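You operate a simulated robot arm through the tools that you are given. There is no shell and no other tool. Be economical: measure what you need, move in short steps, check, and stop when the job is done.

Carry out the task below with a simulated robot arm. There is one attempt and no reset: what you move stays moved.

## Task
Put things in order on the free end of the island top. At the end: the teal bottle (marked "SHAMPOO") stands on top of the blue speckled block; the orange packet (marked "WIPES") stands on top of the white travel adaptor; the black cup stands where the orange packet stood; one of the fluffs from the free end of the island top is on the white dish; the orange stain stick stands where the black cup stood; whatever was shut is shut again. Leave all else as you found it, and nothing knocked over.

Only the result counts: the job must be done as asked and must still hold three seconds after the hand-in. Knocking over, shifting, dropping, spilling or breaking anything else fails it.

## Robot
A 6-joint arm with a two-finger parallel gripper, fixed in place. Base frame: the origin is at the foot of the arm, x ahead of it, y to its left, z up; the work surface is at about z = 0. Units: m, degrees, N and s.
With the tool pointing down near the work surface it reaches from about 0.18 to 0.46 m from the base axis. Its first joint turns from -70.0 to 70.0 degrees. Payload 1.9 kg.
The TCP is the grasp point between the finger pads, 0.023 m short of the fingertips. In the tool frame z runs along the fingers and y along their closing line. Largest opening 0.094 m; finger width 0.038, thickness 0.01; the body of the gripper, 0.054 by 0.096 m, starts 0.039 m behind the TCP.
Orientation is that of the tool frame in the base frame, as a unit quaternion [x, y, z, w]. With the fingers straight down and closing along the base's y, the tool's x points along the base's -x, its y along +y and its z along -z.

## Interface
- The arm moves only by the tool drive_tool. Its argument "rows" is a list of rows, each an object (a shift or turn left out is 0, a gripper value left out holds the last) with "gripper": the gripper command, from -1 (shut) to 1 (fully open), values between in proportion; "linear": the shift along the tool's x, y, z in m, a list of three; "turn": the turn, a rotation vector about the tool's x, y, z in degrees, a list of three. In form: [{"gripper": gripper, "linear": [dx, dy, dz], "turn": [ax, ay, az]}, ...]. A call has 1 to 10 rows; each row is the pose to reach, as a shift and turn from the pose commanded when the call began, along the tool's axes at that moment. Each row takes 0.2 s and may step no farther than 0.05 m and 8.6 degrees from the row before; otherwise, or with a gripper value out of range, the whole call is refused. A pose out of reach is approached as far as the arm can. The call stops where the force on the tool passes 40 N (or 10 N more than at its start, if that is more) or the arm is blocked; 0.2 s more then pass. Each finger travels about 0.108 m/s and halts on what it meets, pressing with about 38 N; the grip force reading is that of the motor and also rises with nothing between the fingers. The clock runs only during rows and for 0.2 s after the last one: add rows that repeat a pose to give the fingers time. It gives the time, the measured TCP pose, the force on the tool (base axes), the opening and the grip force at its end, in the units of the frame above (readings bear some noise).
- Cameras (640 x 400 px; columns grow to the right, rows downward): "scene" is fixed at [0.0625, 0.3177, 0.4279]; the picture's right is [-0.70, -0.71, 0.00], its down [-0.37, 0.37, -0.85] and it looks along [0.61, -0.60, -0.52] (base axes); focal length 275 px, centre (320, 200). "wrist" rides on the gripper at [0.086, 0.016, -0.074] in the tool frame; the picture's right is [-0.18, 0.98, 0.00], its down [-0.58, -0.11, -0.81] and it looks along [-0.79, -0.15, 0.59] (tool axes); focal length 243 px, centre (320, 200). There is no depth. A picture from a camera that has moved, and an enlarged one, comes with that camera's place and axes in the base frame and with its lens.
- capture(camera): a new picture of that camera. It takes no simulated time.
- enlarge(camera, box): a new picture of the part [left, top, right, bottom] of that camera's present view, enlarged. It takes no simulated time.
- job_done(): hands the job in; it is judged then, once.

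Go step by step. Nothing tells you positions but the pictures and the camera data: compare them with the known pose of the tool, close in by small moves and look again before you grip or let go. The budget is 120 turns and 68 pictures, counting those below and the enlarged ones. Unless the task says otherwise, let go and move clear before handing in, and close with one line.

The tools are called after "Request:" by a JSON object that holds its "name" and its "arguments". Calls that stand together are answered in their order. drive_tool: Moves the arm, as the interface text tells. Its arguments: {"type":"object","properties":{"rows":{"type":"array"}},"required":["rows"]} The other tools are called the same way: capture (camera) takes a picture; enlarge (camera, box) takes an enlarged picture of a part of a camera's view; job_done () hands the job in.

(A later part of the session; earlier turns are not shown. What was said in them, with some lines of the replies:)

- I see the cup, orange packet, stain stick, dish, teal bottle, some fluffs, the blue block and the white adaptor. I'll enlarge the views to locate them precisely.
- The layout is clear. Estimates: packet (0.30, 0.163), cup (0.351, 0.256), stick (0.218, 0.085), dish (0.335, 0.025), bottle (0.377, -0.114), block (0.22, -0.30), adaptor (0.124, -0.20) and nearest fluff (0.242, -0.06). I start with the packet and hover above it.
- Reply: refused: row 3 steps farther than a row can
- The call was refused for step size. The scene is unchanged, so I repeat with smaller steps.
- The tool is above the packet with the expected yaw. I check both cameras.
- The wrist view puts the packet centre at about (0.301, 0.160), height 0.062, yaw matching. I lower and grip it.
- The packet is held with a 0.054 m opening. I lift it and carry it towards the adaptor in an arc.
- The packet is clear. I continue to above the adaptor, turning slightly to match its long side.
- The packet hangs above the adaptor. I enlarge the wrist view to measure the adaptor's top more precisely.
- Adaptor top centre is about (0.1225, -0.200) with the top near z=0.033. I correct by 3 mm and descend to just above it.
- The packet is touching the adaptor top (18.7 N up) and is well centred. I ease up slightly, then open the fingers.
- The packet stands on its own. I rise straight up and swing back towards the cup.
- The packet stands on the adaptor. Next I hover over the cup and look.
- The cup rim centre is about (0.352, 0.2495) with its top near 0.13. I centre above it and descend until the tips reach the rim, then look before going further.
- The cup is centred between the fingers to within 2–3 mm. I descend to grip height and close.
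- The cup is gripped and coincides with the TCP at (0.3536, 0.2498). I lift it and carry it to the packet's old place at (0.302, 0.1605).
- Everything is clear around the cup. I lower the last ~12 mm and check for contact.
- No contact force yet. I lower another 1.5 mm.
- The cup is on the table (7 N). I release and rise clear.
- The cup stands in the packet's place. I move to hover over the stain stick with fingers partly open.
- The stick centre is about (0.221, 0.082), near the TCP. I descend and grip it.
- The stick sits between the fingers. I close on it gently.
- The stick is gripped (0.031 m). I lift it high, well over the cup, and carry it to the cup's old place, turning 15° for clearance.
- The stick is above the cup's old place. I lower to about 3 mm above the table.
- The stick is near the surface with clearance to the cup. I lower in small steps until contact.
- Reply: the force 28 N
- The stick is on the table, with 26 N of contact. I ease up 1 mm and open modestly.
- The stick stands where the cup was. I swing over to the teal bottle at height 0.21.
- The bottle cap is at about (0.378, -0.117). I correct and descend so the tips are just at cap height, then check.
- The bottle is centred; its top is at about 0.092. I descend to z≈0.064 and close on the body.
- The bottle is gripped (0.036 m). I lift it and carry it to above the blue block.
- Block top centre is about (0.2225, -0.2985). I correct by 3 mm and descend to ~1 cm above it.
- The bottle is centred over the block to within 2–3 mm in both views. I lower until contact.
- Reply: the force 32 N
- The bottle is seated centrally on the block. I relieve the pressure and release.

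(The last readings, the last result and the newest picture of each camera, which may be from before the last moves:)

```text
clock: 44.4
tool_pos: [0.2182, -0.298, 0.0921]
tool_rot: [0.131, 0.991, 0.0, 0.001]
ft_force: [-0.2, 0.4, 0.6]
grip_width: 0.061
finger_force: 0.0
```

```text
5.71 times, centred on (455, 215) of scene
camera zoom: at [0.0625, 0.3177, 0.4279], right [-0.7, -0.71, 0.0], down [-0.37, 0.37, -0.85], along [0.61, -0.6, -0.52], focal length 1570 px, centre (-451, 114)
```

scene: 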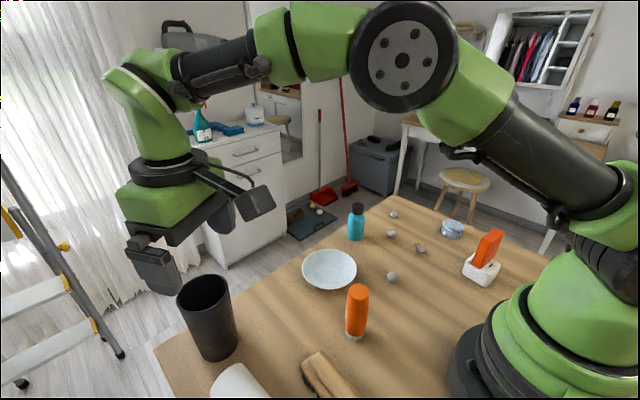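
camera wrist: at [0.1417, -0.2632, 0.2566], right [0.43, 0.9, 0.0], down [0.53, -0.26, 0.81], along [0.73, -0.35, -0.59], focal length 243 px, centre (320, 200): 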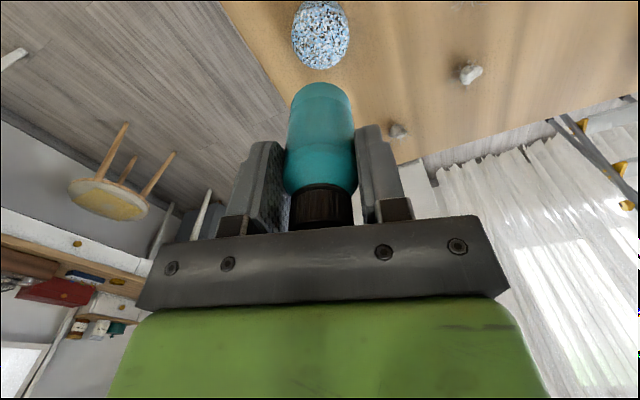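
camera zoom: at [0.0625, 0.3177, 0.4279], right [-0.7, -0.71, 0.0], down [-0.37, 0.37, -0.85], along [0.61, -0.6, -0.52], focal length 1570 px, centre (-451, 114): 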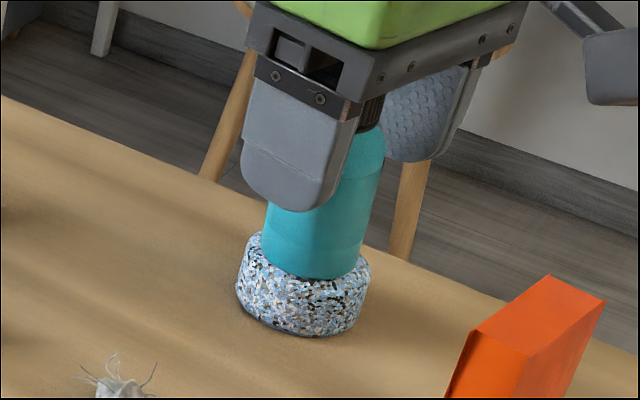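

The bottle stands. I rise and move over to the fluff nearest the dish.

Request:
{"name": "drive_tool", "arguments": {"rows": [{"linear": [0, 0, -0.03]}, {"linear": [0, 0, -0.07]}, {"linear": [0, 0, -0.11]}, {"linear": [0.006, 0.04, -0.11]}, {"linear": [0.012, 0.08, -0.11]}, {"linear": [0.018, 0.12, -0.11]}, {"linear": [0.025, 0.16, -0.11]}, {"linear": [0.032, 0.2, -0.1]}, {"linear": [0.0379, 0.235, -0.08]}, {"linear": [0.0379, 0.235, -0.05]}]}}

Request:
{"name": "capture", "arguments": {"camera": "wrist"}}

Request:
{"name": "capture", "arguments": {"camera": "scene"}}

```text
clock: 46.6
tool_pos: [0.2425, -0.0612, 0.1421]
tool_rot: [0.131, 0.991, 0.0, 0.002]
ft_force: [0.4, 0.1, 0.3]
grip_width: 0.0612
finger_force: 0.1
```

```text
29 pictures are left
camera wrist: at [0.163, -0.022, 0.2155], right [0.43, 0.9, 0.0], down [0.53, -0.26, 0.81], along [0.73, -0.35, -0.59], focal length 243 px, centre (320, 200)
```

wrist: 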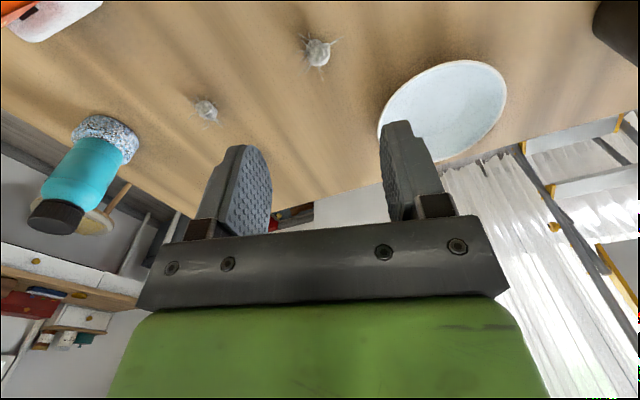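

```text
28 pictures are left
```

scene: 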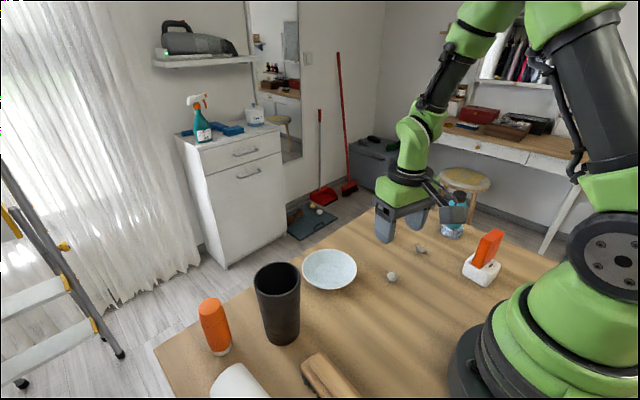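

The fluff body is at about (0.2406, -0.060), within 2 mm of the TCP. I descend to near the table and look.

Request:
{"name": "drive_tool", "arguments": {"rows": [{"linear": [0.002, 0.0005, 0.03]}, {"linear": [0.002, 0.0005, 0.06]}, {"linear": [0.002, 0.0005, 0.09]}, {"linear": [0.002, 0.0005, 0.105]}, {"linear": [0.002, 0.0005, 0.111]}, {"linear": [0.002, 0.0005, 0.111]}]}}

Request:
{"name": "capture", "arguments": {"camera": "wrist"}}

Request:
{"name": "enlarge", "arguments": {"camera": "scene", "box": [340, 210, 450, 300]}}

```text
clock: 48.0
tool_pos: [0.2403, -0.061, 0.0331]
tool_rot: [0.131, 0.991, 0.0, 0.0]
ft_force: [-0.7, 0.2, -0.9]
grip_width: 0.0612
finger_force: 0.1
```

```text
27 pictures are left
camera wrist: at [0.1614, -0.022, 0.1049], right [0.43, 0.9, 0.0], down [0.53, -0.26, 0.81], along [0.73, -0.35, -0.59], focal length 243 px, centre (320, 200)
```

wrist: 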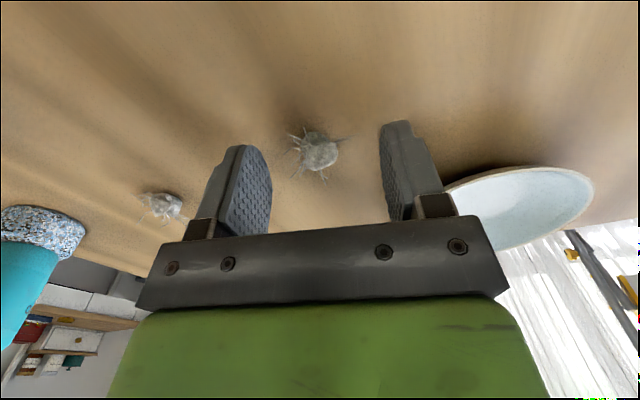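

```text
4.44 times, centred on (395, 255) of scene
camera zoom: at [0.0625, 0.3177, 0.4279], right [-0.7, -0.71, 0.0], down [-0.37, 0.37, -0.85], along [0.61, -0.6, -0.52], focal length 1221 px, centre (-13, -44)
```

zoom: 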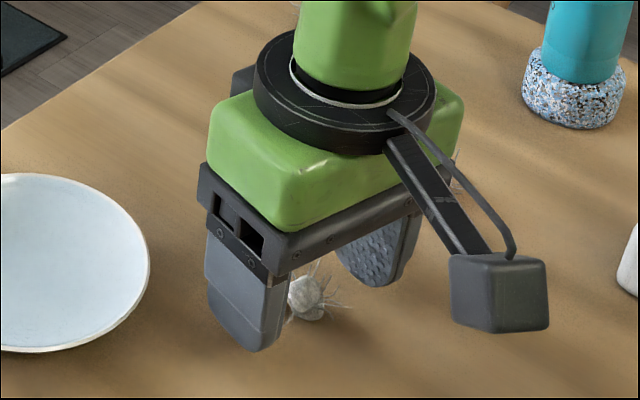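

The fluff is between the fingers. I shift 2 mm forward, lower 5 mm more and close gently.

Request:
{"name": "drive_tool", "arguments": {"rows": [{"linear": [-0.002, 0, 0.003]}, {"linear": [-0.002, 0, 0.0055]}, {"linear": [-0.002, 0, 0.0055]}, {"gripper": 0.0, "linear": [-0.002, 0, 0.0055]}, {"gripper": -0.4, "linear": [-0.002, 0, 0.0055]}, {"gripper": -0.75, "linear": [-0.002, 0, 0.0055]}, {"linear": [-0.002, 0, 0.0055]}]}}

Request:
{"name": "capture", "arguments": {"camera": "wrist"}}

```text
clock: 49.6
tool_pos: [0.2426, -0.0594, 0.0254]
tool_rot: [0.13, 0.991, 0.001, 0.0]
ft_force: [0.4, 0.0, 0.4]
grip_width: 0.0148
finger_force: 25.3
```

```text
25 pictures are left
camera wrist: at [0.1633, -0.0226, 0.0998], right [0.43, 0.9, 0.0], down [0.53, -0.26, 0.81], along [0.73, -0.35, -0.59], focal length 243 px, centre (320, 200)
```

wrist: 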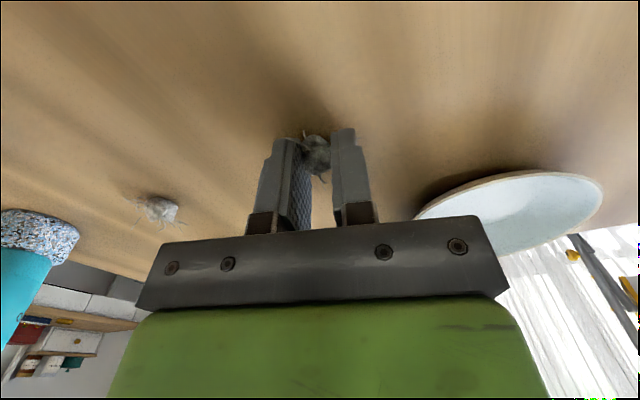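

The fluff is held (width 0.0148). I lift and check that it comes along.

Request:
{"name": "drive_tool", "arguments": {"rows": [{"linear": [0, 0, -0.015]}, {"linear": [0, 0, -0.04]}, {"linear": [0, 0, -0.07]}, {"linear": [0, 0, -0.08]}]}}

Request:
{"name": "capture", "arguments": {"camera": "wrist"}}

```text
clock: 50.6
tool_pos: [0.2425, -0.0605, 0.1074]
tool_rot: [0.131, 0.991, 0.0, 0.001]
ft_force: [0.0, 0.0, 0.5]
grip_width: 0.0144
finger_force: 24.4
```

```text
24 pictures are left
camera wrist: at [0.1628, -0.0229, 0.1797], right [0.43, 0.9, 0.0], down [0.53, -0.26, 0.81], along [0.73, -0.35, -0.59], focal length 243 px, centre (320, 200)
```

wrist: 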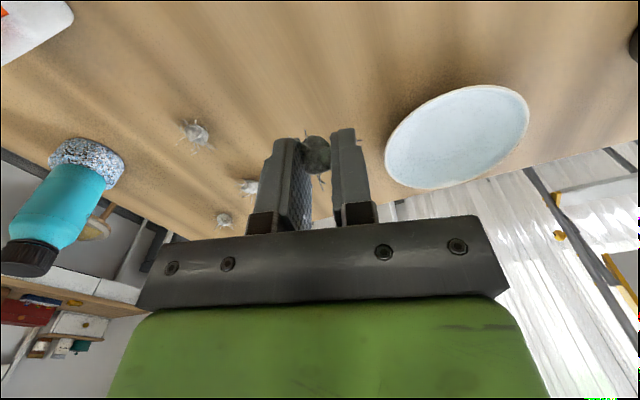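

The fluff is held. I carry it over the dish centre at about (0.333, 0.022).

Request:
{"name": "drive_tool", "arguments": {"rows": [{"linear": [-0.018, 0.028, 0]}, {"linear": [-0.036, 0.056, 0]}, {"linear": [-0.054, 0.085, 0]}, {"linear": [-0.0659, 0.1036, 0]}, {"linear": [-0.0659, 0.1036, 0.03]}, {"linear": [-0.0659, 0.1036, 0.055]}, {"linear": [-0.0659, 0.1036, 0.055]}]}}

Request:
{"name": "enlarge", "arguments": {"camera": "scene", "box": [280, 200, 400, 310]}}

Request:
{"name": "capture", "arguments": {"camera": "wrist"}}

```text
clock: 52.2
tool_pos: [0.3324, 0.0235, 0.0526]
tool_rot: [0.13, 0.992, 0.001, 0.001]
ft_force: [0.0, 0.6, 0.3]
grip_width: 0.0139
finger_force: 12.3
```

```text
3.64 times, centred on (340, 255) of scene
camera zoom: at [0.0625, 0.3177, 0.4279], right [-0.7, -0.71, 0.0], down [-0.37, 0.37, -0.85], along [0.61, -0.6, -0.52], focal length 999 px, centre (247, 0)
```

zoom: 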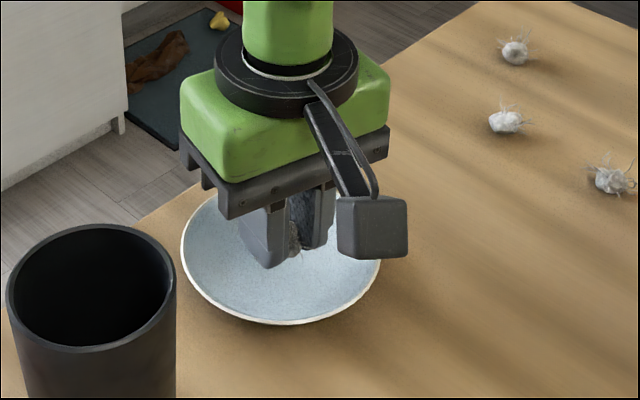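

```text
22 pictures are left
camera wrist: at [0.2538, 0.0606, 0.1253], right [0.43, 0.9, 0.0], down [0.53, -0.26, 0.81], along [0.73, -0.35, -0.59], focal length 243 px, centre (320, 200)
```

wrist: 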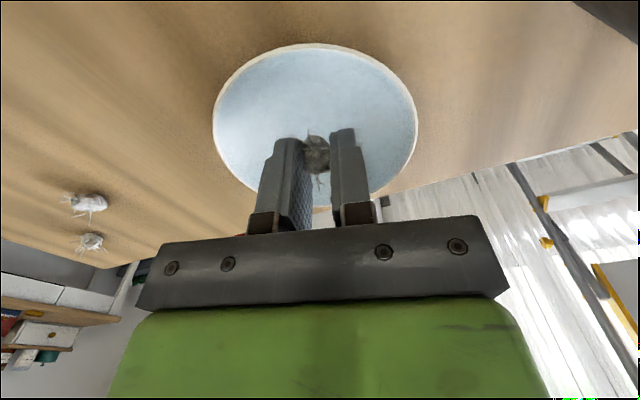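

The fluff is over the dish. I lower 10 mm more, then check.

Request:
{"name": "drive_tool", "arguments": {"rows": [{"linear": [0, 0, 0.005]}, {"linear": [0, 0, 0.01]}, {"linear": [0, 0, 0.01]}]}}

Request:
{"name": "enlarge", "arguments": {"camera": "scene", "box": [300, 220, 380, 300]}}

```text
clock: 53.0
tool_pos: [0.3319, 0.0228, 0.0412]
tool_rot: [0.131, 0.991, 0.002, 0.001]
ft_force: [-0.3, 0.0, 0.2]
grip_width: 0.0118
finger_force: 21.3
```

```text
5.00 times, centred on (340, 260) of scene
camera zoom: at [0.0625, 0.3177, 0.4279], right [-0.7, -0.71, 0.0], down [-0.37, 0.37, -0.85], along [0.61, -0.6, -0.52], focal length 1374 px, centre (220, -100)
```

zoom: 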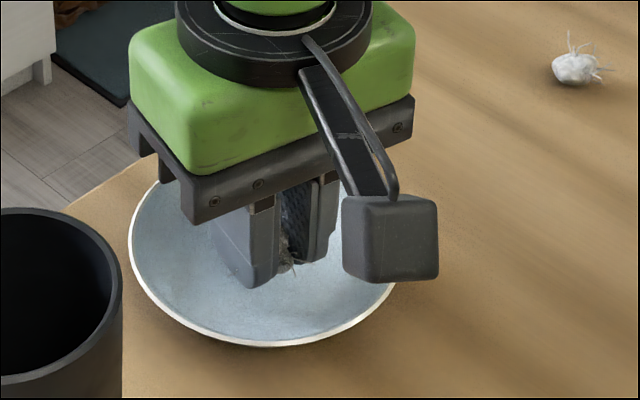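

The fluff is low over the dish centre. I lower 4 mm more and open the fingers slowly.

Request:
{"name": "drive_tool", "arguments": {"rows": [{"linear": [0, 0, 0.004]}, {"linear": [0, 0, 0.004]}, {"gripper": -0.55, "linear": [0, 0, 0.004]}, {"gripper": -0.3, "linear": [0, 0, 0.004]}, {"gripper": -0.1, "linear": [0, 0, 0.004]}, {"gripper": 0.1, "linear": [0, 0, 0.004]}, {"linear": [0, 0, 0.004]}]}}

Request:
{"name": "capture", "arguments": {"camera": "wrist"}}

```text
clock: 54.6
tool_pos: [0.3321, 0.0232, 0.0366]
tool_rot: [0.13, 0.991, 0.001, 0.001]
ft_force: [0.8, 0.0, 0.5]
grip_width: 0.0517
finger_force: 0.1
```

```text
20 pictures are left
camera wrist: at [0.2537, 0.061, 0.1107], right [0.43, 0.9, 0.0], down [0.53, -0.26, 0.81], along [0.73, -0.35, -0.59], focal length 243 px, centre (320, 200)
```

wrist: 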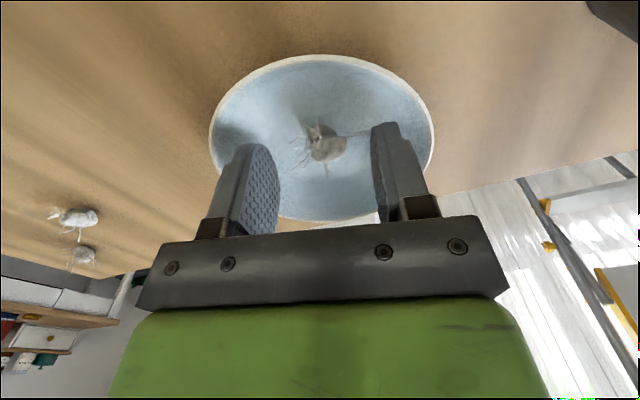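

The fluff lies in the dish, free of the fingers. I rise straight up and verify the whole scene.

Request:
{"name": "drive_tool", "arguments": {"rows": [{"linear": [0, 0, -0.02]}, {"linear": [0, 0, -0.06]}, {"linear": [0, 0, -0.1]}, {"linear": [0, 0, -0.14]}, {"linear": [0, 0, -0.18]}, {"linear": [0, 0, -0.22]}, {"linear": [0, 0, -0.25]}, {"linear": [0, 0, -0.25]}]}}

Request:
{"name": "capture", "arguments": {"camera": "scene"}}

Request:
{"name": "enlarge", "arguments": {"camera": "scene", "box": [290, 200, 520, 310]}}

```text
clock: 56.4
tool_pos: [0.3333, 0.0215, 0.2877]
tool_rot: [0.131, 0.991, 0.001, 0.0]
ft_force: [-0.1, -0.2, 0.6]
grip_width: 0.0515
finger_force: 0.0
```

```text
19 pictures are left
```

scene: 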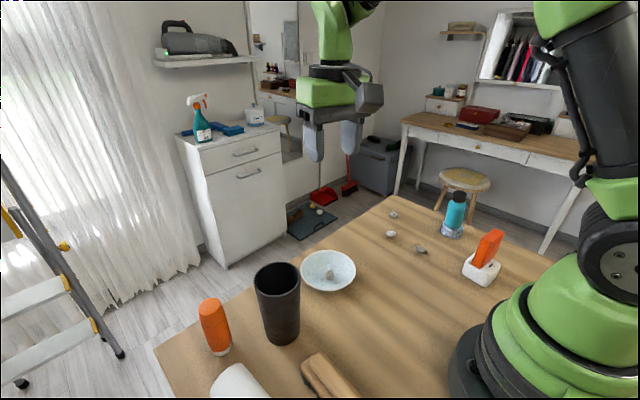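

```text
2.78 times, centred on (405, 255) of scene
camera zoom: at [0.0625, 0.3177, 0.4279], right [-0.7, -0.71, 0.0], down [-0.37, 0.37, -0.85], along [0.61, -0.6, -0.52], focal length 764 px, centre (84, 47)
```

zoom: 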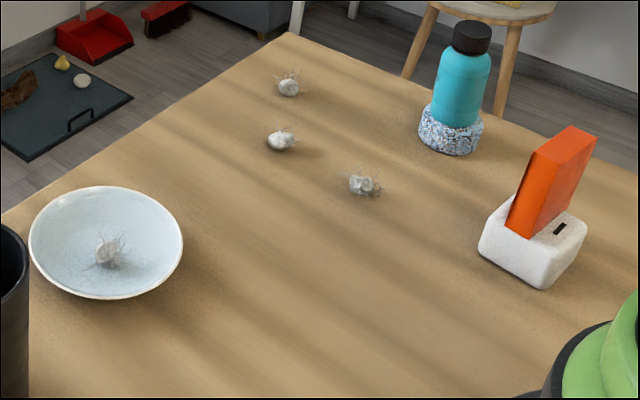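

All the items are in place and standing, the gripper is clear, and nothing else has moved. I hand in.

Request:
{"name": "job_done", "arguments": {}}

```text
The job is handed in.
```

The job is handed in. The bottle stands on the blue block, the packet on the adaptor, the cup where the packet stood and the stick where the cup stood, and one fluff is on the dish; nothing needed opening or shutting.
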